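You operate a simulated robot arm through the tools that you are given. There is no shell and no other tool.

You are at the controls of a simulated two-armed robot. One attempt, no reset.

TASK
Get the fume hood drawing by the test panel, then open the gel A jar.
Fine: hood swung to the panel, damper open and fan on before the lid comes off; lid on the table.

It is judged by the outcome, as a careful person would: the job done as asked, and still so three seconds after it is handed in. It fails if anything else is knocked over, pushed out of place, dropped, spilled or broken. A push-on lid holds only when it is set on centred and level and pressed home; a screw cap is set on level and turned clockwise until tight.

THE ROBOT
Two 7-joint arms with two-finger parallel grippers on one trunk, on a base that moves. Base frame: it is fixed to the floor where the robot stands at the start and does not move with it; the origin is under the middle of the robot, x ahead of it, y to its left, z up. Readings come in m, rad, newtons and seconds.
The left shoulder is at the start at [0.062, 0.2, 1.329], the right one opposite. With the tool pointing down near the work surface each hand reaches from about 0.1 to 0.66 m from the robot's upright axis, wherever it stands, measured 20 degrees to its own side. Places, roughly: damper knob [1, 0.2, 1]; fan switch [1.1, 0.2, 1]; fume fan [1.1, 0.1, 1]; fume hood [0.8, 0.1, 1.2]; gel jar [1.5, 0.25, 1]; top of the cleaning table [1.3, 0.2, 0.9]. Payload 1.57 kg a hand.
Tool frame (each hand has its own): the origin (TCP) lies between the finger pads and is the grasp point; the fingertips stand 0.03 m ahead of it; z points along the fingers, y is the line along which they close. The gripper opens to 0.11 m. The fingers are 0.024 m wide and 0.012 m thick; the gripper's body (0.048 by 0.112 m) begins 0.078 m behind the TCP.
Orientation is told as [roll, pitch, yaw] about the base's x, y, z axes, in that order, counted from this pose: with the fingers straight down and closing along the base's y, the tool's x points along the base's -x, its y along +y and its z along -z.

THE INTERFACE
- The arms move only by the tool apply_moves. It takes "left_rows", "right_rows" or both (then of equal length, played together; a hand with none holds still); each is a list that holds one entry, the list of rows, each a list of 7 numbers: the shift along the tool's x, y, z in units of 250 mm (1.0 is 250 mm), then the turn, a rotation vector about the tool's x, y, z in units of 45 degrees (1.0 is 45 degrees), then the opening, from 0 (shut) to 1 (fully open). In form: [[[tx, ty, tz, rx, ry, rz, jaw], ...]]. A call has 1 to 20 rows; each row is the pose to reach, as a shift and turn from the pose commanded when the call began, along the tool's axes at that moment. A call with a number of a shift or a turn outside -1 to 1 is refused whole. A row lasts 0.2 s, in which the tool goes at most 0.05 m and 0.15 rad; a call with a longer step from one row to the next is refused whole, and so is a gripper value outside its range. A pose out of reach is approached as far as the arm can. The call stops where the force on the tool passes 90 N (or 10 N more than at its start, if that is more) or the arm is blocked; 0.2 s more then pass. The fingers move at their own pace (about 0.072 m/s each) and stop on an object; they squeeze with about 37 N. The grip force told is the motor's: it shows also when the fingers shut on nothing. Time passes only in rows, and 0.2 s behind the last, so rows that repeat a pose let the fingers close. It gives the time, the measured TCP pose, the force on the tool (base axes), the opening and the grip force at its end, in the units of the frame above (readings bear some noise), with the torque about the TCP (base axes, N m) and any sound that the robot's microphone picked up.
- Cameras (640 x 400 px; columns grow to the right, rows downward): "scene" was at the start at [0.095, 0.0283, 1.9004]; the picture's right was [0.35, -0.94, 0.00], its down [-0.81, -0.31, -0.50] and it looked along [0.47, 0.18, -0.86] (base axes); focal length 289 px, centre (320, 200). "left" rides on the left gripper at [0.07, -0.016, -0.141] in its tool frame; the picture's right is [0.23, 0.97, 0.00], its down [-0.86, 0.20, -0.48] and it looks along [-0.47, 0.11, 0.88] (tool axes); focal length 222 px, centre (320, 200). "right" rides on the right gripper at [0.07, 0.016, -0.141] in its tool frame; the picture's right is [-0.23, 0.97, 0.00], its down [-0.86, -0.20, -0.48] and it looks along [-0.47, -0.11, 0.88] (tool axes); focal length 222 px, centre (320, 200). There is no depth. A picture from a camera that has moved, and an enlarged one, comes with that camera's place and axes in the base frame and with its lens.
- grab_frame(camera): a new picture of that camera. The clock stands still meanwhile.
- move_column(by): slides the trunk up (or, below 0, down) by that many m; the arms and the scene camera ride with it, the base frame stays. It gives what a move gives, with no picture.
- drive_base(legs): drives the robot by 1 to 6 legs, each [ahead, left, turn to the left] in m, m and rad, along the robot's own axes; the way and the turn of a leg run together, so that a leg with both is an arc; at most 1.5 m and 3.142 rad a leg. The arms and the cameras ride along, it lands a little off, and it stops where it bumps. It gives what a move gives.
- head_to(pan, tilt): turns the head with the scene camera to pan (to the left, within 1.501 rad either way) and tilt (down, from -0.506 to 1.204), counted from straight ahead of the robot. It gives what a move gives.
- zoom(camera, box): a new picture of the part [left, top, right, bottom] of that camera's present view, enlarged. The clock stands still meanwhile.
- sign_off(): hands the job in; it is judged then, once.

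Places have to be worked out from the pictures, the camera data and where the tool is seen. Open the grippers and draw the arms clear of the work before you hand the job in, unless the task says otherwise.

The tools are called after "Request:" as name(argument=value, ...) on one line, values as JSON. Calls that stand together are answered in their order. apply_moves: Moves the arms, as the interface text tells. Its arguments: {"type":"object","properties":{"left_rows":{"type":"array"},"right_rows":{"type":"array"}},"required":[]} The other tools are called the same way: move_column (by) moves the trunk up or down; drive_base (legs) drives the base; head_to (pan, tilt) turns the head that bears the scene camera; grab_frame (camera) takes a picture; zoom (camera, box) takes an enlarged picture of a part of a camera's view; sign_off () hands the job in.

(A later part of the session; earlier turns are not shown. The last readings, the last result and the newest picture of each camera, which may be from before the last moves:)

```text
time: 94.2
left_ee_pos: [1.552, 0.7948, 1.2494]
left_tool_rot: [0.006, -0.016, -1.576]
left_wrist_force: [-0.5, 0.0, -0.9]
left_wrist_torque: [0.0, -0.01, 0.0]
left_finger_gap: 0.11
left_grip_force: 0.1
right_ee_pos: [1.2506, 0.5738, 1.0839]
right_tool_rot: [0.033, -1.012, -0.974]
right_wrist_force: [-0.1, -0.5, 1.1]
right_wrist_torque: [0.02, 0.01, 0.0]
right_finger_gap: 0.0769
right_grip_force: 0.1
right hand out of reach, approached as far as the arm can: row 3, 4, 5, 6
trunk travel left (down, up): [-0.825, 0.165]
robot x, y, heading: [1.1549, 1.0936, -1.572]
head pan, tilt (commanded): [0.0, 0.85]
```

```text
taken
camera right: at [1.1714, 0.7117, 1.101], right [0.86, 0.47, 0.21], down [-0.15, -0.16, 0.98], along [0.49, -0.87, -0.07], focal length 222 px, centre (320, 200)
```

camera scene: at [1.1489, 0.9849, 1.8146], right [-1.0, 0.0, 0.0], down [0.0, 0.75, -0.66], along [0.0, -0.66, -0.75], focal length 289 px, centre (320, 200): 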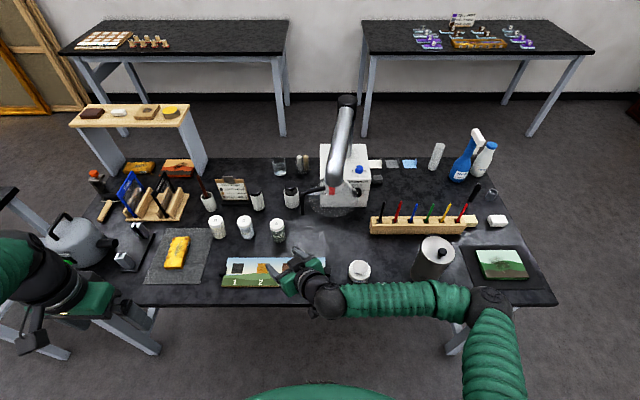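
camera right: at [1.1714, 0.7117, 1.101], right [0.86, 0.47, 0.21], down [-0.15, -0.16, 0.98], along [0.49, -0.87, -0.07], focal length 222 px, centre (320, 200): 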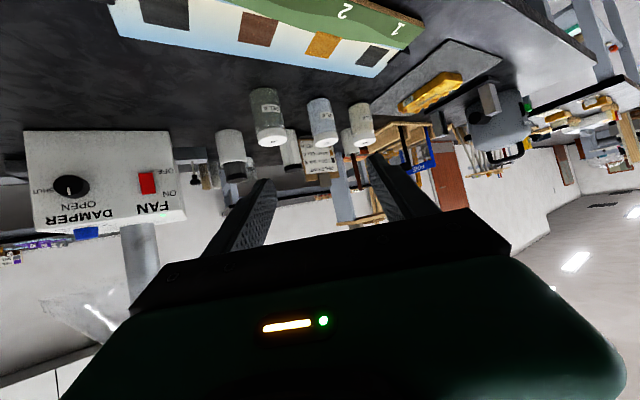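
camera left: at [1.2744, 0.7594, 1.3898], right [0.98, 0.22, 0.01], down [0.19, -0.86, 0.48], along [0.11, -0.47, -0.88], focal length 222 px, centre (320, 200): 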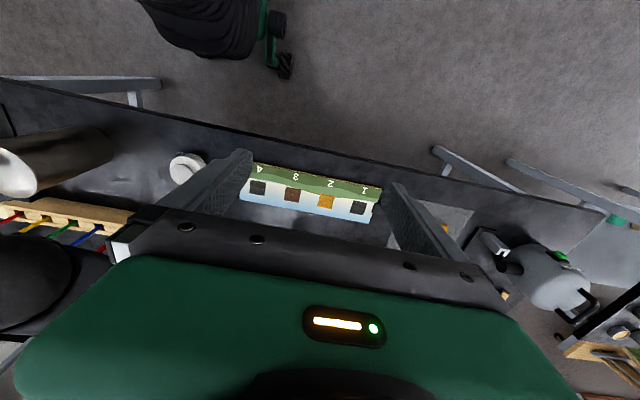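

Reach is a bit cramped there, but the view is useful: zooming in on jar A.

Request:
zoom(camera="right", box=[220, 70, 400, 190])

Request:
zoom(camera="scene", box=[250, 200, 310, 260])

```text
3.33 times, centred on (310, 130) of right
camera zoom: at [1.1714, 0.7117, 1.101], right [0.86, 0.47, 0.21], down [-0.15, -0.16, 0.98], along [0.49, -0.87, -0.07], focal length 740 px, centre (353, 433)
```

zoom: 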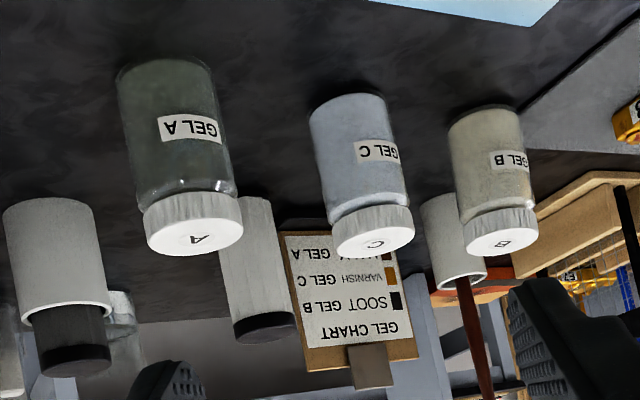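

```text
6.67 times, centred on (280, 230) of scene
camera zoom: at [1.1489, 0.9849, 1.8146], right [-1.0, 0.0, 0.0], down [0.0, 0.75, -0.66], along [0.0, -0.66, -0.75], focal length 1928 px, centre (587, 0)
```

zoom: 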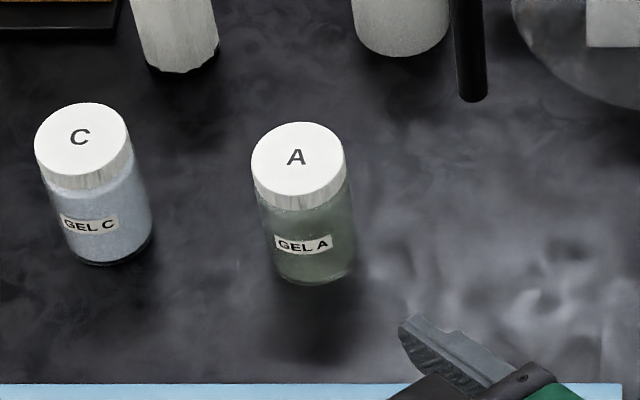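

Jar A's cap top works out at ≈[1.312, 0.335, 0.945], cap Ø≈52 mm and ~19 mm tall with knurling (a screw cap), jar standing on z≈0.867. I'll lower the right hand in front of the handle, toward the jar.

Request:
apply_moves(right_rows=[[[0.08, -0.03, 0.08, 0, 0, 0, 0.75], [0.15, -0.06, 0.17, 0, 0, 0, 0.75], [0.22, -0.1, 0.27, 0, 0, 0, 0.75], [0.27, -0.14, 0.37, 0, 0, 0, 0.75], [0.308, -0.182, 0.475, 0, 0, 0, 0.75], [0.308, -0.182, 0.475, 0, 0, 0, 0.75]]])

Request:
grab_frame(camera="scene")

Request:
grab_frame(camera="right")

```text
time: 95.2
left_ee_pos: [1.5584, 0.8097, 1.2498]
left_tool_rot: [0.0, -0.024, -1.575]
left_wrist_force: [0.9, 0.5, -0.7]
left_wrist_torque: [-0.02, 0.04, 0.02]
left_finger_gap: 0.11
left_grip_force: 0.1
right_ee_pos: [1.1768, 0.4641, 1.1323]
right_tool_rot: [-0.294, -1.12, -0.742]
right_wrist_force: [8.7, 39.6, -18.9]
right_wrist_torque: [1.33, -0.55, -0.45]
right_finger_gap: 0.0569
right_grip_force: 0.0
right hand out of reach, approached as far as the arm can: row 1, 2, 3, 4
trunk travel left (down, up): [-0.825, 0.165]
robot x, y, heading: [1.1546, 1.0966, -1.572]
head pan, tilt (commanded): [0.0, 0.85]
stopped in row 4 (right hand): the force on the tool passed its limit at 208 N (the readings are from after the stop); the commanded pose is now the measured one
```

```text
taken
camera scene: at [1.1608, 1.007, 1.8151], right [-1.0, 0.0, 0.0], down [0.0, 0.74, -0.67], along [0.0, -0.67, -0.74], focal length 289 px, centre (320, 200)
```

scene: 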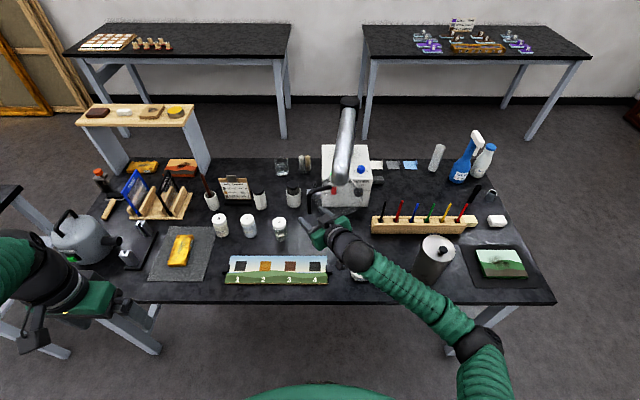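

```text
taken
camera right: at [1.1065, 0.6064, 1.1277], right [0.89, 0.45, 0.08], down [-0.1, 0.02, 0.99], along [0.44, -0.89, 0.07], focal length 222 px, centre (320, 200)
```

right: 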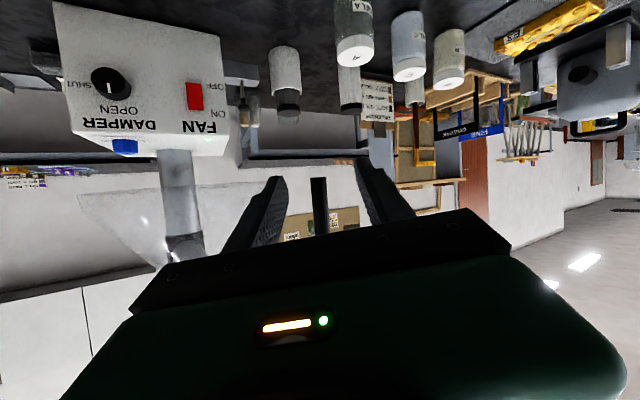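

The arm re-folded unexpectedly and ran into the handle (stopped by force). I'll look closely at the situation before moving.

Request:
zoom(camera="scene", box=[260, 130, 440, 300])

Request:
zoom(camera="right", box=[200, 120, 440, 280])

Request:
zoom(camera="scene", box=[180, 150, 330, 290])

```text
2.35 times, centred on (350, 215) of scene
camera zoom: at [1.1608, 1.007, 1.8151], right [-1.0, 0.0, 0.0], down [0.0, 0.74, -0.67], along [0.0, -0.67, -0.74], focal length 680 px, centre (249, 165)
```

zoom: 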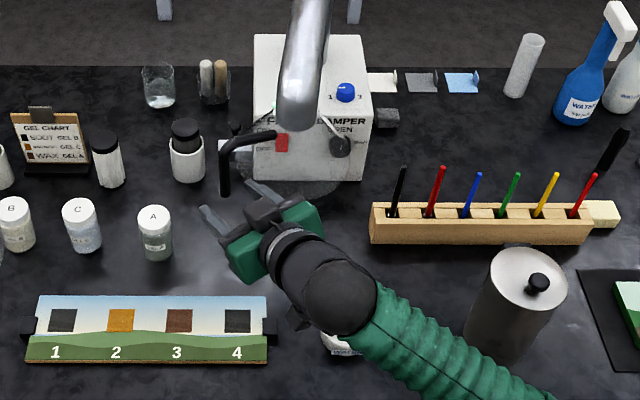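

```text
2.50 times, centred on (320, 200) of right
camera zoom: at [1.1065, 0.6064, 1.1277], right [0.89, 0.45, 0.08], down [-0.1, 0.02, 0.99], along [0.44, -0.89, 0.07], focal length 555 px, centre (320, 200)
```

zoom: 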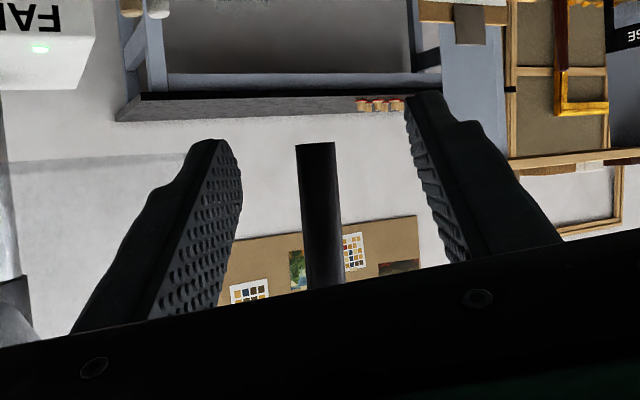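

```text
2.86 times, centred on (255, 220) of scene
camera zoom: at [1.1608, 1.007, 1.8151], right [-1.0, 0.0, 0.0], down [0.0, 0.74, -0.67], along [0.0, -0.67, -0.74], focal length 826 px, centre (506, 143)
```

zoom: 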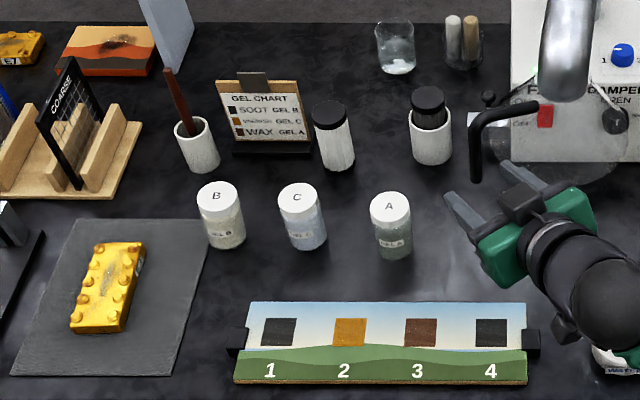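

All items are still standing; the right finger seems to be resting against the glass with the rod between the fingers. I'll narrow the jaws and back straight out in small steps.

Request:
apply_moves(right_rows=[[[0, 0, 0, 0, 0, 0, 0.4], [0.02, 0.003, -0.045, 0, 0, 0, 0.4], [0.045, 0.006, -0.1, 0, 0, 0, 0.4], [0.07, 0.01, -0.16, 0, 0, 0, 0.4], [0.07, 0.01, -0.16, 0, 0, 0, 0.4]]])

Request:
grab_frame(camera="scene")

Request:
grab_frame(camera="right")

```text
time: 96.4
left_ee_pos: [1.5535, 0.7916, 1.2483]
left_tool_rot: [0.002, -0.014, -1.576]
left_wrist_force: [-0.1, -0.8, 0.0]
left_wrist_torque: [0.03, -0.01, 0.0]
left_finger_gap: 0.11
left_grip_force: 0.1
right_ee_pos: [1.1544, 0.49, 1.1274]
right_tool_rot: [-0.266, -1.123, -0.768]
right_wrist_force: [0.2, -0.5, -0.5]
right_wrist_torque: [-0.01, 0.01, -0.01]
right_finger_gap: 0.0436
right_grip_force: 0.0
trunk travel left (down, up): [-0.825, 0.165]
robot x, y, heading: [1.1526, 1.0922, -1.571]
head pan, tilt (commanded): [0.0, 0.85]
```

```text
taken
camera scene: at [1.1548, 0.9838, 1.8144], right [-1.0, 0.0, 0.0], down [0.0, 0.75, -0.66], along [0.0, -0.66, -0.75], focal length 289 px, centre (320, 200)
```

scene: 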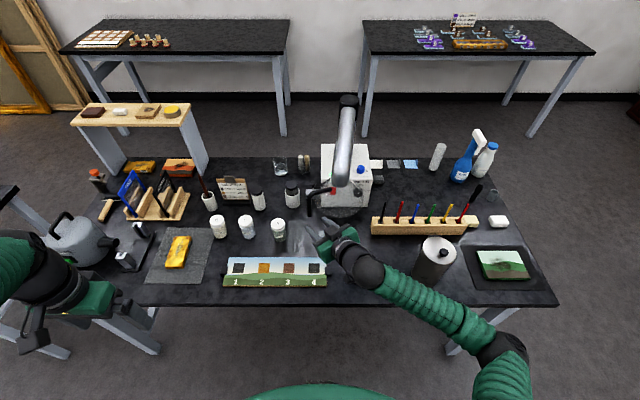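

```text
taken
camera right: at [1.0849, 0.631, 1.1231], right [0.89, 0.45, 0.09], down [-0.11, 0.02, 0.99], along [0.44, -0.89, 0.06], focal length 222 px, centre (320, 200)
```

right: 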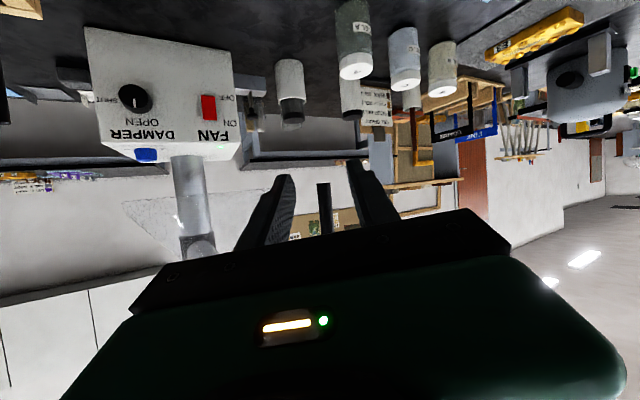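

The hand is free with zero force. I'll back the base away, then shift left so the right hand ends up directly in front of the jar, well clear of the handle.

Request:
drive_base(legs=[[-0.08, 0, 0], [0, 0.15, 0]])

Request:
apply_moves(right_rows=[[[0, 0, 0, 0, 0, 0, 0.6], [0, 0, 0, 0, 0, 0, 0.7], [0, 0, 0, 0, 0, 0, 0.7], [0, 0, 0, 0, 0, 0, 0.7], [0, 0, 0, 0, 0, 0, 0.7], [0, 0, 0, 0, 0, 0, 0.7], [0, 0, 0, 0, 0, 0, 0.7], [0, 0, 0, 0, 0, 0, 0.7], [0, 0, 0, 0, 0, 0, 0.7], [0, 0, 0, 0, 0, 0, 0.7]]])

Request:
grab_frame(camera="scene")

Request:
grab_frame(camera="right")

```text
time: 98.4
left_ee_pos: [1.6742, 0.8769, 1.2591]
left_tool_rot: [0.024, -0.016, -1.577]
left_wrist_force: [-0.7, -0.7, -0.1]
left_wrist_torque: [0.04, -0.1, 0.0]
left_finger_gap: 0.11
left_grip_force: 0.1
right_ee_pos: [1.2768, 0.5726, 1.1285]
right_tool_rot: [-0.235, -1.138, -0.796]
right_wrist_force: [-1.8, -0.7, -0.2]
right_wrist_torque: [0.05, -0.09, 0.16]
right_finger_gap: 0.0439
right_grip_force: 0.0
trunk travel left (down, up): [-0.825, 0.165]
robot x, y, heading: [1.2966, 1.1733, -1.569]
head pan, tilt (commanded): [0.0, 0.85]
```

```text
time: 100.6
left_ee_pos: [1.7085, 0.8754, 1.2467]
left_tool_rot: [-0.003, -0.016, -1.575]
left_wrist_force: [0.8, -0.2, -0.5]
left_wrist_torque: [-0.01, 0.0, 0.01]
left_finger_gap: 0.1102
left_grip_force: 0.1
right_ee_pos: [1.3096, 0.5704, 1.1281]
right_tool_rot: [-0.277, -1.116, -0.757]
right_wrist_force: [0.2, 0.0, -0.2]
right_wrist_torque: [0.0, -0.02, -0.02]
right_finger_gap: 0.077
right_grip_force: 0.1
trunk travel left (down, up): [-0.825, 0.165]
robot x, y, heading: [1.3019, 1.1719, -1.574]
head pan, tilt (commanded): [0.0, 0.85]
```

```text
taken
camera scene: at [1.3119, 1.0648, 1.8144], right [-1.0, 0.0, 0.01], down [-0.01, 0.75, -0.66], along [0.0, -0.66, -0.75], focal length 289 px, centre (320, 200)
```

scene: 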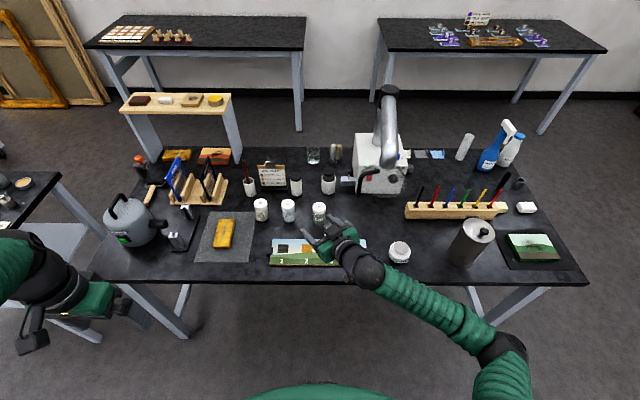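

```text
taken
camera right: at [1.238, 0.7122, 1.1242], right [0.89, 0.45, 0.09], down [-0.11, 0.02, 0.99], along [0.44, -0.89, 0.06], focal length 222 px, centre (320, 200)
```

right: 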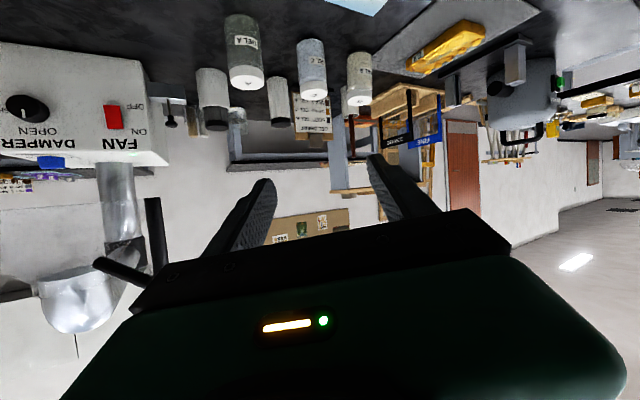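

Request:
zoom(camera="scene", box=[240, 70, 440, 290])

Request:
zoom(camera="scene", box=[330, 70, 430, 200])

```text
1.82 times, centred on (340, 180) of scene
camera zoom: at [1.3119, 1.0648, 1.8144], right [-1.0, 0.0, 0.01], down [-0.01, 0.75, -0.66], along [0.0, -0.66, -0.75], focal length 526 px, centre (284, 236)
```

zoom: 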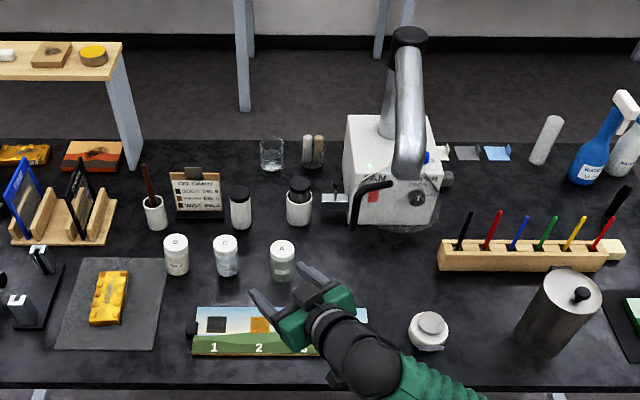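

```text
3.08 times, centred on (380, 135) of scene
camera zoom: at [1.3119, 1.0648, 1.8144], right [-1.0, 0.0, 0.01], down [-0.01, 0.75, -0.66], along [0.0, -0.66, -0.75], focal length 890 px, centre (135, 400)
```

zoom: 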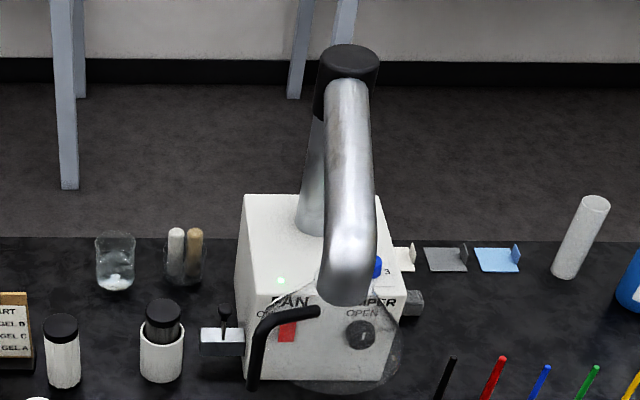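

A bump set the hood back about 2–3° (rod now ≈[1.188, 0.437]). I'll regrasp the rod pointing nearly straight forward and bring it gently back to its stop; first a stand-off in front of it.

Request:
apply_moves(right_rows=[[[0.002, -0.1, -0.02, 0.064, 0.004, 0.058, 0.5], [0.004, -0.2, -0.04, 0.128, 0.009, 0.116, 0.45], [0.006, -0.3, -0.06, 0.192, 0.013, 0.174, 0.45], [0.008, -0.4, -0.08, 0.256, 0.017, 0.231, 0.45], [0.01, -0.5, -0.1, 0.32, 0.022, 0.289, 0.45], [0.01, -0.584, -0.112, 0.384, 0.026, 0.347, 0.45], [0.01, -0.584, -0.112, 0.384, 0.026, 0.347, 0.45]]])

Request:
grab_frame(camera="scene")

Request:
grab_frame(camera="right")

```text
time: 102.2
left_ee_pos: [1.7038, 0.8747, 1.2472]
left_tool_rot: [-0.003, -0.015, -1.577]
left_wrist_force: [0.1, 0.1, -0.3]
left_wrist_torque: [-0.05, 0.02, 0.0]
left_finger_gap: 0.1099
left_grip_force: 0.0
right_ee_pos: [1.1688, 0.5152, 1.1545]
right_tool_rot: [0.006, -1.137, -1.405]
right_wrist_force: [-0.2, 0.1, 0.1]
right_wrist_torque: [0.01, 0.03, -0.04]
right_finger_gap: 0.0494
right_grip_force: 0.0
trunk travel left (down, up): [-0.825, 0.165]
robot x, y, heading: [1.2944, 1.1761, -1.57]
head pan, tilt (commanded): [0.0, 0.85]
```

```text
taken
camera scene: at [1.3026, 1.0642, 1.8144], right [-1.0, 0.0, 0.0], down [0.0, 0.75, -0.66], along [0.0, -0.66, -0.75], focal length 289 px, centre (320, 200)
```

scene: 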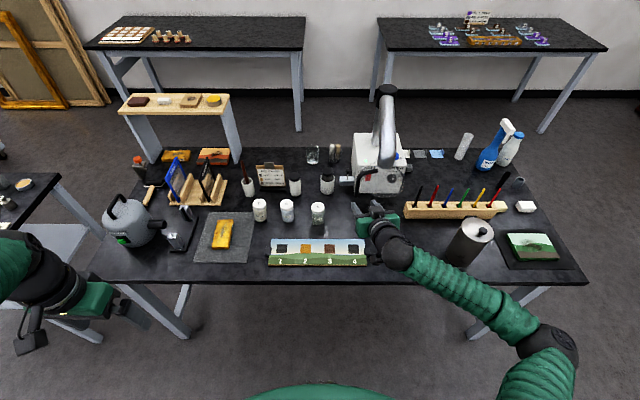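

```text
taken
camera right: at [1.1582, 0.6742, 1.1527], right [0.98, 0.07, 0.21], down [-0.21, 0.04, 0.98], along [0.06, -1.0, 0.05], focal length 222 px, centre (320, 200)
```

right: 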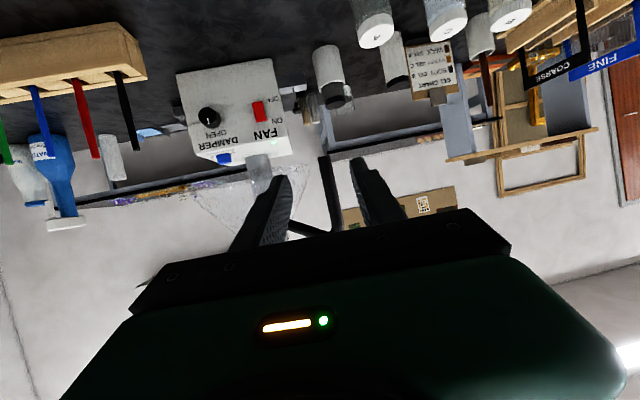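

Clear approach; rod is 4 mm left of the jaw centreline. Advance and close on it.

Request:
apply_moves(right_rows=[[[-0.03, 0.004, 0.06, 0, 0, 0, 0.32], [-0.06, 0.008, 0.115, 0, 0, 0, 0.32], [-0.09, 0.012, 0.17, 0, 0, 0, 0.32], [-0.12, 0.015, 0.23, 0, 0, 0, 0.32], [-0.12, 0.015, 0.23, 0, 0, 0, 0.32], [-0.12, 0.015, 0.23, 0, 0, 0, 0.15], [-0.12, 0.015, 0.23, 0, 0, 0, 0], [-0.12, 0.015, 0.23, 0, 0, 0, 0]]])

Request:
zoom(camera="right", box=[200, 100, 440, 260])

Request:
zoom(camera="scene", box=[320, 70, 440, 220])

```text
time: 104.0
left_ee_pos: [1.7012, 0.8744, 1.2487]
left_tool_rot: [0.001, -0.017, -1.576]
left_wrist_force: [0.7, 0.3, 0.0]
left_wrist_torque: [0.0, 0.01, -0.04]
left_finger_gap: 0.11
left_grip_force: 0.0
right_ee_pos: [1.1802, 0.4542, 1.1582]
right_tool_rot: [0.009, -1.137, -1.406]
right_wrist_force: [-0.2, 3.4, -2.1]
right_wrist_torque: [-0.26, 0.44, 0.02]
right_finger_gap: 0.0138
right_grip_force: 30.2
trunk travel left (down, up): [-0.825, 0.165]
robot x, y, heading: [1.2993, 1.177, -1.564]
head pan, tilt (commanded): [0.0, 0.85]
```

```text
2.50 times, centred on (320, 180) of right
camera zoom: at [1.1702, 0.6114, 1.1555], right [0.97, 0.07, 0.21], down [-0.21, 0.04, 0.98], along [0.06, -1.0, 0.05], focal length 555 px, centre (320, 250)
```

zoom: 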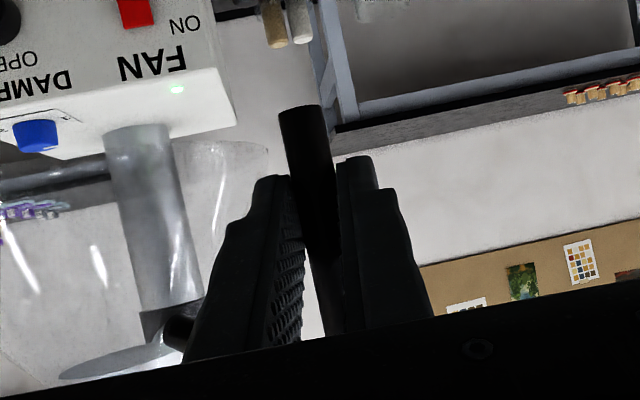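

```text
2.67 times, centred on (380, 145) of scene
camera zoom: at [1.2983, 1.0647, 1.8144], right [-1.0, 0.0, 0.0], down [0.0, 0.75, -0.66], along [0.0, -0.66, -0.75], focal length 771 px, centre (160, 347)
```

zoom: 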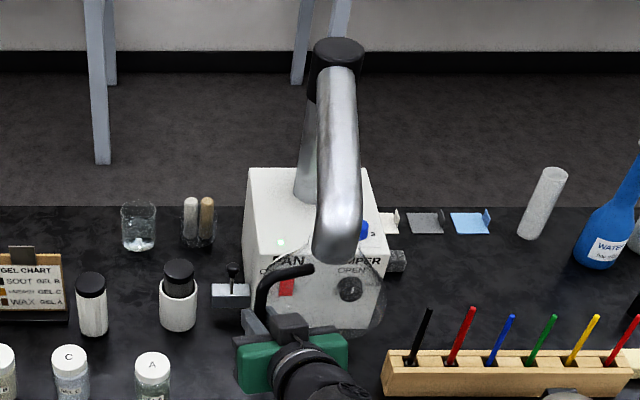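

Rod gripped. Swing gently a few degrees toward the stop along the refined arc.

Request:
apply_moves(right_rows=[[[-0.006, 0.025, 0.013, 0, 0, 0, 0], [-0.012, 0.049, 0.027, 0, 0, 0, 0], [-0.019, 0.073, 0.041, 0, 0, 0, 0], [-0.019, 0.073, 0.041, 0, 0, 0, 0]]])

```text
time: 105.0
left_ee_pos: [1.6999, 0.8768, 1.2487]
left_tool_rot: [0.003, -0.018, -1.577]
left_wrist_force: [0.1, -0.2, -0.1]
left_wrist_torque: [0.04, 0.0, 0.02]
left_finger_gap: 0.11
left_grip_force: 0.0
right_ee_pos: [1.1987, 0.4464, 1.1576]
right_tool_rot: [0.014, -1.135, -1.411]
right_wrist_force: [-1.9, 10.1, -1.9]
right_wrist_torque: [0.42, 0.59, 0.0]
right_finger_gap: 0.0138
right_grip_force: 30.4
trunk travel left (down, up): [-0.825, 0.165]
robot x, y, heading: [1.2976, 1.1758, -1.569]
head pan, tilt (commanded): [0.0, 0.85]
```

Still free at rod angle ≈67°. A couple of degrees more.

Request:
apply_moves(right_rows=[[[-0.007, 0.024, 0.015, 0, 0, 0, 0], [-0.013, 0.047, 0.029, 0, 0, 0, 0], [-0.013, 0.047, 0.029, 0, 0, 0, 0]]])

```text
time: 105.8
left_ee_pos: [1.6924, 0.8779, 1.2526]
left_tool_rot: [0.007, -0.02, -1.578]
left_wrist_force: [-0.4, -0.1, -0.8]
left_wrist_torque: [0.02, 0.01, 0.01]
left_finger_gap: 0.1099
left_grip_force: 0.1
right_ee_pos: [1.2005, 0.4407, 1.1594]
right_tool_rot: [0.016, -1.14, -1.426]
right_wrist_force: [-31.9, 19.7, -4.7]
right_wrist_torque: [-0.12, 0.65, -0.37]
right_finger_gap: 0.0137
right_grip_force: 30.0
trunk travel left (down, up): [-0.825, 0.165]
robot x, y, heading: [1.2975, 1.1753, -1.572]
head pan, tilt (commanded): [0.0, 0.85]
```

The stop is reached at rod x≈1.203 (32 N). Ease off, open just enough, drop a touch and withdraw level.

Request:
apply_moves(right_rows=[[[0.003, -0.03, -0.006, 0, 0, 0, 0], [0.003, -0.04, -0.006, 0, 0, 0, 0.15], [0.003, -0.04, -0.006, 0, 0, 0, 0.28], [0.03, -0.038, 0.005, 0, 0, 0, 0.28], [0.06, -0.037, -0.06, 0, 0, 0, 0.28], [0.1, -0.036, -0.13, 0, 0, 0, 0.28], [0.14, -0.036, -0.21, 0, 0, 0, 0.3], [0.175, -0.035, -0.285, 0, 0, 0, 0.4], [0.207, -0.035, -0.352, 0, 0, 0, 0.4], [0.207, -0.035, -0.352, 0, 0, 0, 0.4]]])

Request:
grab_frame(camera="right")

Request:
zoom(camera="scene", box=[320, 70, 440, 220])

```text
time: 108.0
left_ee_pos: [1.6989, 0.8751, 1.2503]
left_tool_rot: [0.001, -0.015, -1.577]
left_wrist_force: [-0.7, 0.3, -0.2]
left_wrist_torque: [0.01, -0.01, 0.01]
left_finger_gap: 0.11
left_grip_force: 0.1
right_ee_pos: [1.1669, 0.538, 1.1487]
right_tool_rot: [0.014, -1.133, -1.41]
right_wrist_force: [-0.4, 0.8, -0.4]
right_wrist_torque: [0.0, 0.04, 0.02]
right_finger_gap: 0.044
right_grip_force: 0.0
right hand out of reach, approached as far as the arm can: row 9, 10
trunk travel left (down, up): [-0.825, 0.165]
robot x, y, heading: [1.3003, 1.1771, -1.565]
head pan, tilt (commanded): [0.0, 0.85]
```

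```text
taken
camera right: at [1.1561, 0.695, 1.1468], right [0.97, 0.07, 0.21], down [-0.22, 0.04, 0.98], along [0.06, -1.0, 0.05], focal length 222 px, centre (320, 200)
```

right: 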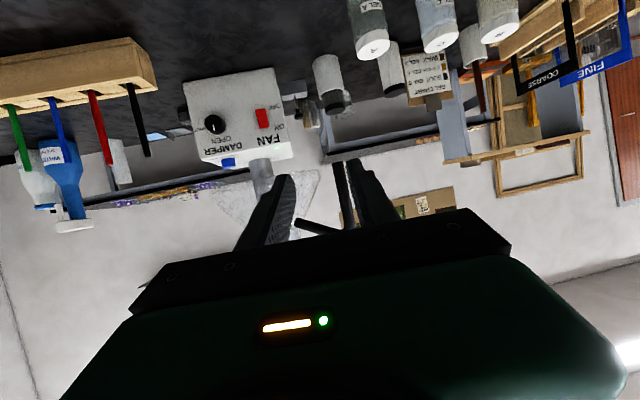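

```text
2.67 times, centred on (380, 145) of scene
camera zoom: at [1.2957, 1.0652, 1.8145], right [-1.0, 0.0, 0.0], down [0.0, 0.75, -0.66], along [0.0, -0.66, -0.75], focal length 771 px, centre (160, 347)
```

zoom: 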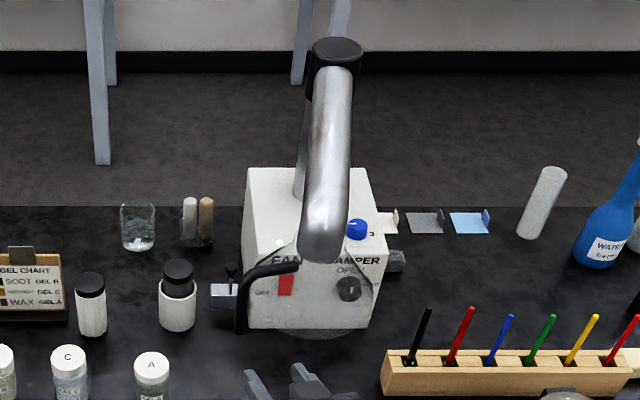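

Hood rests at its stop (rod ≈[1.20, 0.428]) with the fan on and damper open. Now move the right hand left and down to the front of jar A.

Request:
apply_moves(right_rows=[[[0.01, 0.08, 0.07, 0, 0.01, 0, 0.6], [0.03, 0.17, 0.13, 0, 0.03, 0, 0.7], [0.07, 0.27, 0.19, 0, 0.05, 0, 0.75], [0.12, 0.36, 0.25, 0, 0.07, 0, 0.75], [0.17, 0.43, 0.31, 0, 0.09, 0, 0.75], [0.223, 0.496, 0.371, 0, 0.11, 0, 0.75], [0.223, 0.496, 0.371, 0, 0.11, 0, 0.75]]])

Request:
grab_frame(camera="scene")

Request:
grab_frame(camera="right")

```text
time: 109.6
left_ee_pos: [1.7038, 0.8751, 1.2468]
left_tool_rot: [0.0, -0.015, -1.575]
left_wrist_force: [-0.5, -0.3, 0.2]
left_wrist_torque: [0.0, 0.03, 0.03]
left_finger_gap: 0.1096
left_grip_force: 0.1
right_ee_pos: [1.3056, 0.5002, 1.0608]
right_tool_rot: [0.006, -1.051, -1.404]
right_wrist_force: [0.7, -0.4, 0.6]
right_wrist_torque: [0.01, -0.03, 0.02]
right_finger_gap: 0.0823
right_grip_force: 0.1
right hand out of reach, approached as far as the arm can: row 1, 2
trunk travel left (down, up): [-0.825, 0.165]
robot x, y, heading: [1.299, 1.1763, -1.564]
head pan, tilt (commanded): [0.0, 0.85]
```

```text
taken
camera scene: at [1.3005, 1.0639, 1.8144], right [-1.0, 0.0, 0.0], down [0.0, 0.75, -0.66], along [0.0, -0.66, -0.75], focal length 289 px, centre (320, 200)
```

scene: 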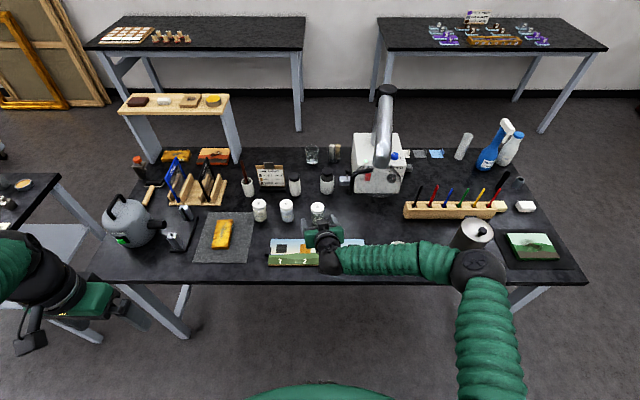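

```text
taken
camera right: at [1.2948, 0.6577, 1.0725], right [0.98, 0.06, 0.2], down [-0.2, -0.05, 0.98], along [0.06, -1.0, -0.03], focal length 222 px, centre (320, 200)
```

right: 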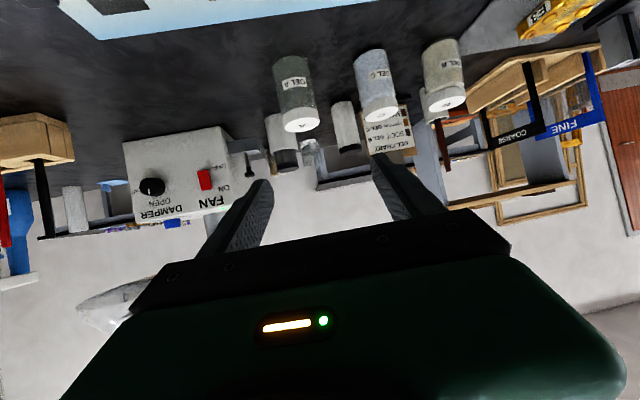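

Arm is back in a natural posture in front of jar A (cap top ≈[1.311, 0.335, 0.947]). I'll lower the hand to z≈1.0 and then drive the base forward so it hovers just above the jar with jaws open.

Request:
apply_moves(right_rows=[[[0.07, 0.005, 0.04, 0, 0, 0, 0.75], [0.14, 0.01, 0.08, 0, 0, 0, 0.75], [0.208, 0.015, 0.119, 0, 0, 0, 0.75], [0.208, 0.015, 0.119, 0, 0, 0, 0.75]]])

Request:
drive_base(legs=[[0.12, 0, -0.006]])

Request:
apply_moves(right_rows=[[[0, 0, 0, 0, 0, 0, 0.75], [0, 0, 0, 0, 0, 0, 0.75], [0, 0, 0, 0, 0, 0, 0.75], [0, 0, 0, 0, 0, 0, 0.75], [0, 0, 0, 0, 0, 0, 0.75], [0, 0, 0, 0, 0, 0, 0.75]]])

Request:
grab_frame(camera="scene")

Request:
grab_frame(camera="right")

```text
time: 110.6
left_ee_pos: [1.7026, 0.8757, 1.2479]
left_tool_rot: [0.0, -0.015, -1.575]
left_wrist_force: [0.0, -0.1, -0.8]
left_wrist_torque: [0.0, 0.0, -0.01]
left_finger_gap: 0.1099
left_grip_force: 0.0
right_ee_pos: [1.3072, 0.4992, 1.0021]
right_tool_rot: [0.008, -1.051, -1.405]
right_wrist_force: [0.2, 0.2, -0.1]
right_wrist_torque: [-0.04, 0.01, 0.02]
right_finger_gap: 0.0825
right_grip_force: 0.0
trunk travel left (down, up): [-0.825, 0.165]
robot x, y, heading: [1.2963, 1.1707, -1.569]
head pan, tilt (commanded): [0.0, 0.85]
```

```text
time: 111.9
left_ee_pos: [1.6983, 0.7563, 1.2506]
left_tool_rot: [0.002, -0.021, -1.579]
left_wrist_force: [-0.3, 0.1, 0.3]
left_wrist_torque: [-0.01, -0.04, 0.0]
left_finger_gap: 0.11
left_grip_force: 0.0
right_ee_pos: [1.3038, 0.3816, 1.0029]
right_tool_rot: [0.011, -1.054, -1.411]
right_wrist_force: [0.0, -1.2, 0.2]
right_wrist_torque: [0.02, -0.01, 0.0]
right_finger_gap: 0.0825
right_grip_force: 0.1
trunk travel left (down, up): [-0.825, 0.165]
robot x, y, heading: [1.2981, 1.0562, -1.573]
head pan, tilt (commanded): [0.0, 0.85]
```

```text
time: 113.3
left_ee_pos: [1.7004, 0.7527, 1.2484]
left_tool_rot: [0.0, -0.014, -1.58]
left_wrist_force: [-0.5, 0.4, -0.7]
left_wrist_torque: [0.01, -0.02, 0.02]
left_finger_gap: 0.11
left_grip_force: 0.1
right_ee_pos: [1.3047, 0.3786, 1.0029]
right_tool_rot: [0.008, -1.051, -1.41]
right_wrist_force: [-0.2, -0.7, -0.1]
right_wrist_torque: [0.0, 0.0, 0.03]
right_finger_gap: 0.0825
right_grip_force: 0.3
trunk travel left (down, up): [-0.825, 0.165]
robot x, y, heading: [1.2973, 1.05, -1.575]
head pan, tilt (commanded): [0.0, 0.85]
```

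```text
taken
camera scene: at [1.2993, 0.9435, 1.8144], right [-1.0, 0.0, 0.0], down [0.0, 0.75, -0.66], along [0.0, -0.66, -0.75], focal length 289 px, centre (320, 200)
```

scene: 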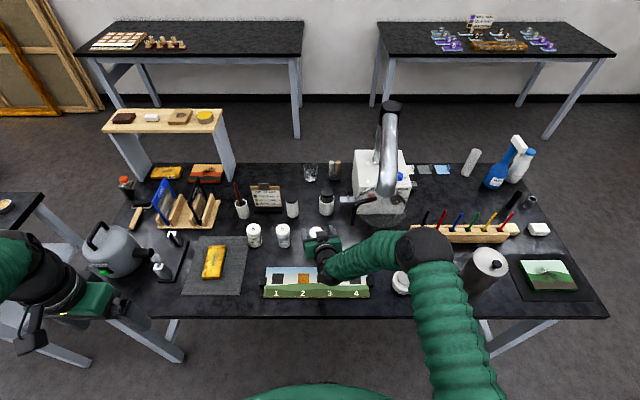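

```text
taken
camera right: at [1.2945, 0.5368, 1.0126], right [0.98, 0.05, 0.2], down [-0.2, -0.04, 0.98], along [0.06, -1.0, -0.03], focal length 222 px, centre (320, 200)
```

right: 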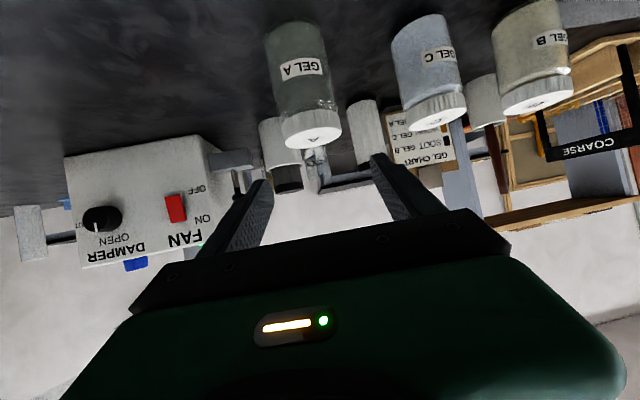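

Hovering properly. For the left hand to reach the cap vertically the base must come to about [1.25, 0.93], so I'll first draw the right hand back and left by the same amount, then drive.

Request:
apply_moves(right_rows=[[[0.04, 0.056, -0.048, 0, 0, 0, 0.75], [0.08, 0.112, -0.097, 0, 0, 0, 0.75], [0.12, 0.168, -0.145, 0, 0, 0, 0.75], [0.158, 0.224, -0.193, 0, 0, 0, 0.75], [0.158, 0.224, -0.193, 0, 0, 0, 0.75]]])

Request:
drive_base(legs=[[0, -0.045, 0], [0.115, 0, 0.004]])

Request:
apply_moves(right_rows=[[[0, 0, 0, 0, 0, 0, 0.75], [0, 0, 0, 0, 0, 0, 0.75], [0, 0, 0, 0, 0, 0, 0.75], [0, 0, 0, 0, 0, 0, 0.75], [0, 0, 0, 0, 0, 0, 0.75], [0, 0, 0, 0, 0, 0, 0.75], [0, 0, 0, 0, 0, 0, 0.75], [0, 0, 0, 0, 0, 0, 0.75]]])

Request:
grab_frame(camera="scene")

Request:
grab_frame(camera="right")

```text
time: 114.5
left_ee_pos: [1.7016, 0.7522, 1.2478]
left_tool_rot: [0.0, -0.015, -1.579]
left_wrist_force: [0.3, 0.4, 0.0]
left_wrist_torque: [0.0, 0.03, 0.0]
left_finger_gap: 0.1101
left_grip_force: 0.0
right_ee_pos: [1.3507, 0.4485, 0.9917]
right_tool_rot: [0.008, -1.049, -1.408]
right_wrist_force: [0.6, 0.2, 0.3]
right_wrist_torque: [-0.02, -0.07, 0.0]
right_finger_gap: 0.0824
right_grip_force: 0.0
trunk travel left (down, up): [-0.825, 0.165]
robot x, y, heading: [1.2956, 1.0529, -1.573]
head pan, tilt (commanded): [0.0, 0.85]
```

```text
time: 116.2
left_ee_pos: [1.6596, 0.6484, 1.2486]
left_tool_rot: [-0.001, -0.02, -1.571]
left_wrist_force: [0.3, 0.1, -1.0]
left_wrist_torque: [-0.03, 0.03, 0.0]
left_finger_gap: 0.1099
left_grip_force: 0.1
right_ee_pos: [1.3116, 0.3397, 0.9927]
right_tool_rot: [0.008, -1.054, -1.4]
right_wrist_force: [-0.9, -0.1, 1.4]
right_wrist_torque: [0.03, 0.01, -0.02]
right_finger_gap: 0.0825
right_grip_force: 0.0
trunk travel left (down, up): [-0.825, 0.165]
robot x, y, heading: [1.2558, 0.9404, -1.566]
head pan, tilt (commanded): [0.0, 0.85]
```

```text
time: 118.0
left_ee_pos: [1.6691, 0.6429, 1.2434]
left_tool_rot: [-0.009, -0.016, -1.567]
left_wrist_force: [0.3, -0.1, 1.1]
left_wrist_torque: [-0.06, 0.02, 0.0]
left_finger_gap: 0.1101
left_grip_force: 0.1
right_ee_pos: [1.3192, 0.3366, 0.9908]
right_tool_rot: [-0.006, -1.049, -1.389]
right_wrist_force: [0.8, 0.0, -0.2]
right_wrist_torque: [0.01, 0.0, -0.04]
right_finger_gap: 0.0822
right_grip_force: 0.1
trunk travel left (down, up): [-0.825, 0.165]
robot x, y, heading: [1.2546, 0.9405, -1.565]
head pan, tilt (commanded): [0.0, 0.85]
```

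```text
taken
camera scene: at [1.2597, 0.83, 1.8143], right [-1.0, -0.01, 0.0], down [-0.01, 0.75, -0.66], along [0.0, -0.66, -0.75], focal length 289 px, centre (320, 200)
```

scene: 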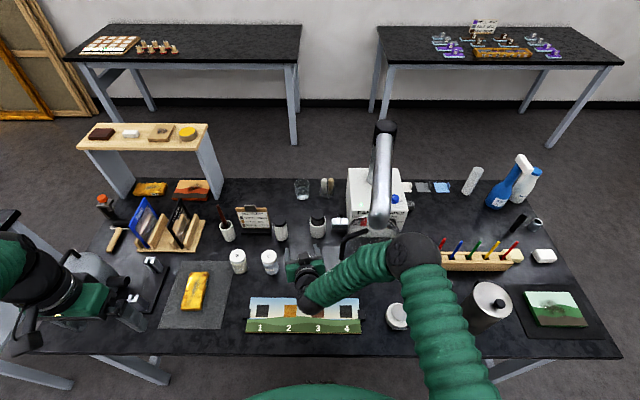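

```text
taken
camera right: at [1.3081, 0.494, 1.0018], right [0.98, 0.06, 0.19], down [-0.19, -0.05, 0.98], along [0.07, -1.0, -0.03], focal length 222 px, centre (320, 200)
```

right: 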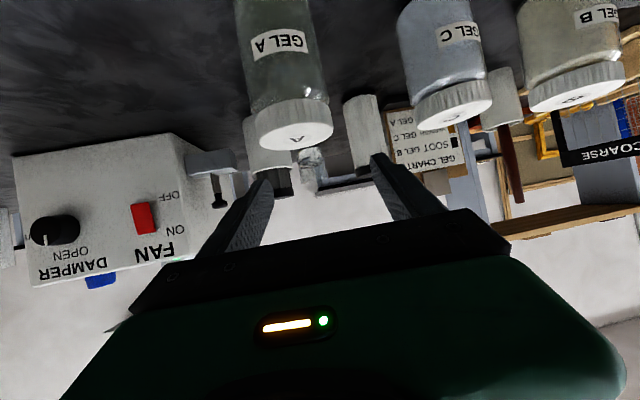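

Now above jar A (axis ≈[1.311, 0.335], cap top ≈0.948). I'll align and lower the open fingers around the jar body.

Request:
apply_moves(right_rows=[[[0.003, -0.032, -0.02, 0, 0, 0, 0.75], [0.06, -0.032, 0.01, 0, 0, 0, 0.75], [0.12, -0.032, 0.04, 0, 0, 0, 0.75], [0.18, -0.032, 0.075, 0, 0, 0, 0.75], [0.23, -0.032, 0.1, 0, 0, 0, 0.75], [0.23, -0.032, 0.1, 0, 0, 0, 0.75]]])

Request:
grab_frame(camera="right")

Request:
zoom(camera="scene", box=[220, 200, 400, 340])

```text
time: 119.4
left_ee_pos: [1.6594, 0.643, 1.248]
left_tool_rot: [-0.002, -0.015, -1.572]
left_wrist_force: [-0.8, -0.2, 0.1]
left_wrist_torque: [-0.01, -0.01, -0.01]
left_finger_gap: 0.11
left_grip_force: 0.1
right_ee_pos: [1.3004, 0.3407, 0.9291]
right_tool_rot: [0.008, -1.05, -1.401]
right_wrist_force: [0.1, 0.5, -0.6]
right_wrist_torque: [0.02, -0.01, 0.01]
right_finger_gap: 0.0825
right_grip_force: 0.0
trunk travel left (down, up): [-0.825, 0.165]
robot x, y, heading: [1.2524, 0.9381, -1.567]
head pan, tilt (commanded): [0.0, 0.85]
```

```text
taken
camera right: at [1.2894, 0.4983, 0.9396], right [0.98, 0.06, 0.2], down [-0.2, -0.05, 0.98], along [0.07, -1.0, -0.03], focal length 222 px, centre (320, 200)
```

right: 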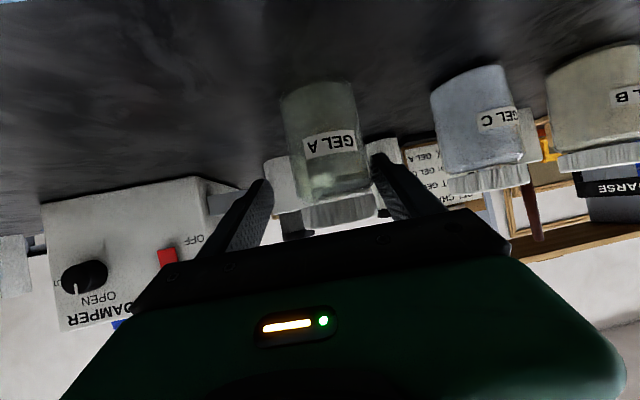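

```text
2.86 times, centred on (310, 270) of scene
camera zoom: at [1.249, 0.8305, 1.8144], right [-1.0, -0.01, 0.0], down [0.0, 0.75, -0.66], along [0.01, -0.66, -0.75], focal length 826 px, centre (349, 0)
```

zoom: 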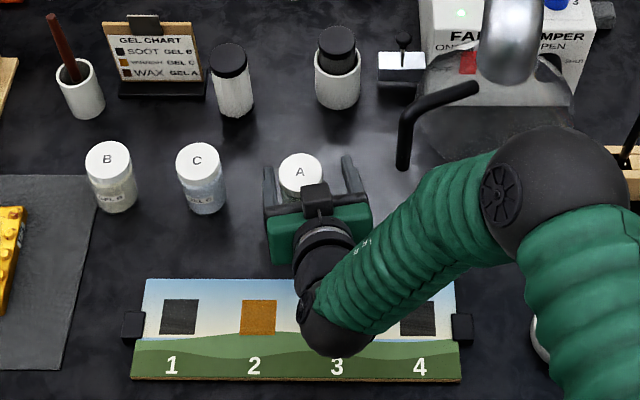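

Jar sits between the fingers, ~1 cm left of centre. I'll centre on it, lower to z≈0.903, and close gently on the jar body.

Request:
apply_moves(right_rows=[[[0, 0.022, 0, 0, 0, 0, 0.75], [0, 0.043, 0, 0, 0, 0, 0.75], [0.03, 0.043, 0.017, 0, 0, 0, 0.75], [0.06, 0.042, 0.035, 0, 0, 0, 0.75], [0.09, 0.042, 0.052, 0, 0, 0, 0.75], [0.09, 0.042, 0.052, 0, 0, 0, 0.75]]])

Request:
grab_frame(camera="right")

Request:
zoom(camera="scene", box=[260, 220, 350, 310])

```text
time: 120.8
left_ee_pos: [1.6676, 0.6439, 1.2449]
left_tool_rot: [-0.008, -0.016, -1.569]
left_wrist_force: [-0.3, -0.6, -0.2]
left_wrist_torque: [0.01, -0.01, 0.0]
left_finger_gap: 0.11
left_grip_force: 0.0
right_ee_pos: [1.319, 0.3419, 0.9024]
right_tool_rot: [-0.003, -1.048, -1.39]
right_wrist_force: [0.6, -0.4, 0.3]
right_wrist_torque: [0.0, 0.01, -0.01]
right_finger_gap: 0.0826
right_grip_force: 0.0
trunk travel left (down, up): [-0.825, 0.165]
robot x, y, heading: [1.2585, 0.9429, -1.563]
head pan, tilt (commanded): [0.0, 0.85]
```

```text
taken
camera right: at [1.3074, 0.5005, 0.9132], right [0.98, 0.06, 0.2], down [-0.19, -0.05, 0.98], along [0.07, -1.0, -0.03], focal length 222 px, centre (320, 200)
```

right: 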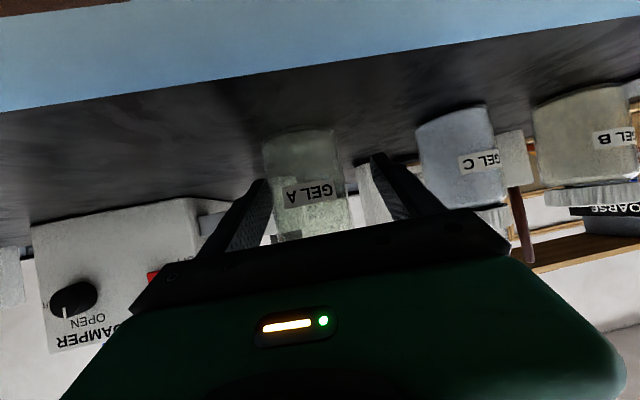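

```text
4.44 times, centred on (305, 265) of scene
camera zoom: at [1.2589, 0.8305, 1.8144], right [-1.0, -0.01, 0.0], down [-0.01, 0.75, -0.66], along [0.0, -0.66, -0.75], focal length 1285 px, centre (387, -89)
```

zoom: 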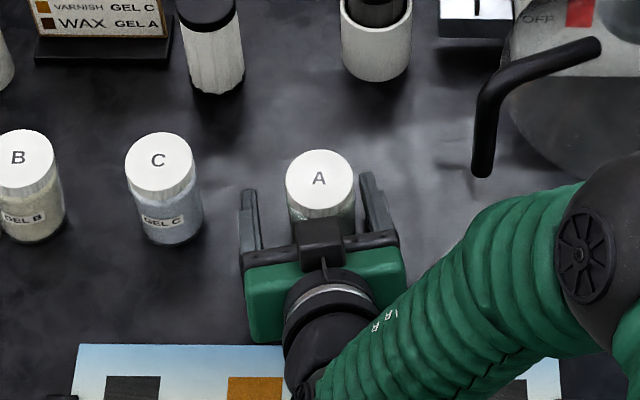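

The body is still swaying sideways a few mm; I'll wait for it to die out before closing.

Request:
apply_moves(right_rows=[[[0, 0, 0, 0, 0, 0, 0.75], [0, 0, 0, 0, 0, 0, 0.75], [0, 0, 0, 0, 0, 0, 0.75], [0, 0, 0, 0, 0, 0, 0.75], [0, 0, 0, 0, 0, 0, 0.75], [0, 0, 0, 0, 0, 0, 0.75], [0, 0, 0, 0, 0, 0, 0.75], [0, 0, 0, 0, 0, 0, 0.75], [0, 0, 0, 0, 0, 0, 0.75], [0, 0, 0, 0, 0, 0, 0.75], [0, 0, 0, 0, 0, 0, 0.75], [0, 0, 0, 0, 0, 0, 0.75], [0, 0, 0, 0, 0, 0, 0.75], [0, 0, 0, 0, 0, 0, 0.75], [0, 0, 0, 0, 0, 0, 0.75]]])

Request:
zoom(camera="scene", box=[260, 220, 350, 310])

Request:
grab_frame(camera="right")

```text
time: 124.0
left_ee_pos: [1.6645, 0.6417, 1.2459]
left_tool_rot: [-0.006, -0.016, -1.57]
left_wrist_force: [-0.5, -0.2, 0.6]
left_wrist_torque: [-0.02, 0.01, -0.03]
left_finger_gap: 0.11
left_grip_force: 0.1
right_ee_pos: [1.3176, 0.3427, 0.9015]
right_tool_rot: [0.0, -1.048, -1.394]
right_wrist_force: [0.3, -0.1, -0.4]
right_wrist_torque: [0.01, 0.01, 0.0]
right_finger_gap: 0.0823
right_grip_force: 0.1
trunk travel left (down, up): [-0.825, 0.165]
robot x, y, heading: [1.2589, 0.946, -1.564]
head pan, tilt (commanded): [0.0, 0.85]
```

```text
4.44 times, centred on (305, 265) of scene
camera zoom: at [1.2557, 0.8305, 1.8144], right [-1.0, -0.01, 0.0], down [-0.01, 0.75, -0.66], along [0.0, -0.66, -0.75], focal length 1285 px, centre (387, -89)
```

zoom: 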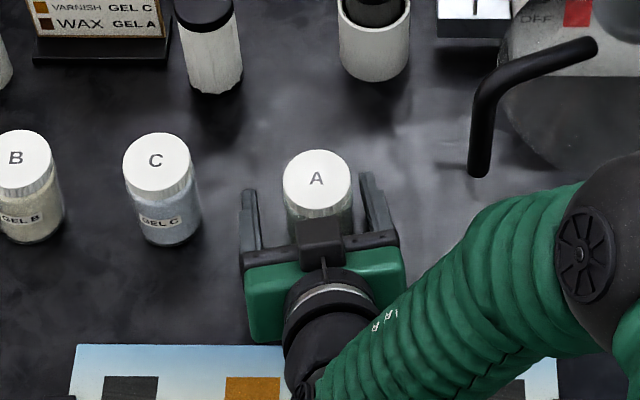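

```text
taken
camera right: at [1.3056, 0.5003, 0.9135], right [0.98, 0.06, 0.2], down [-0.19, -0.05, 0.98], along [0.07, -1.0, -0.03], focal length 222 px, centre (320, 200)
```

right: 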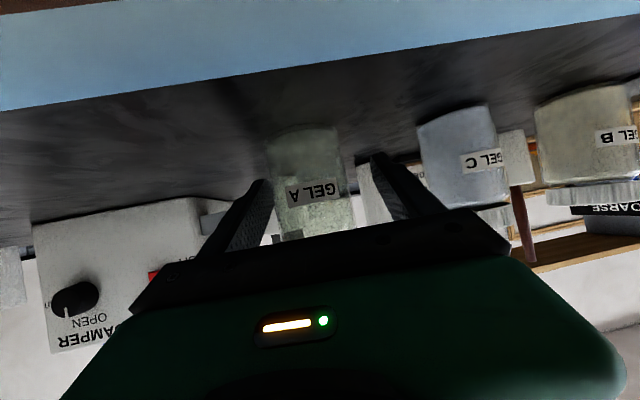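

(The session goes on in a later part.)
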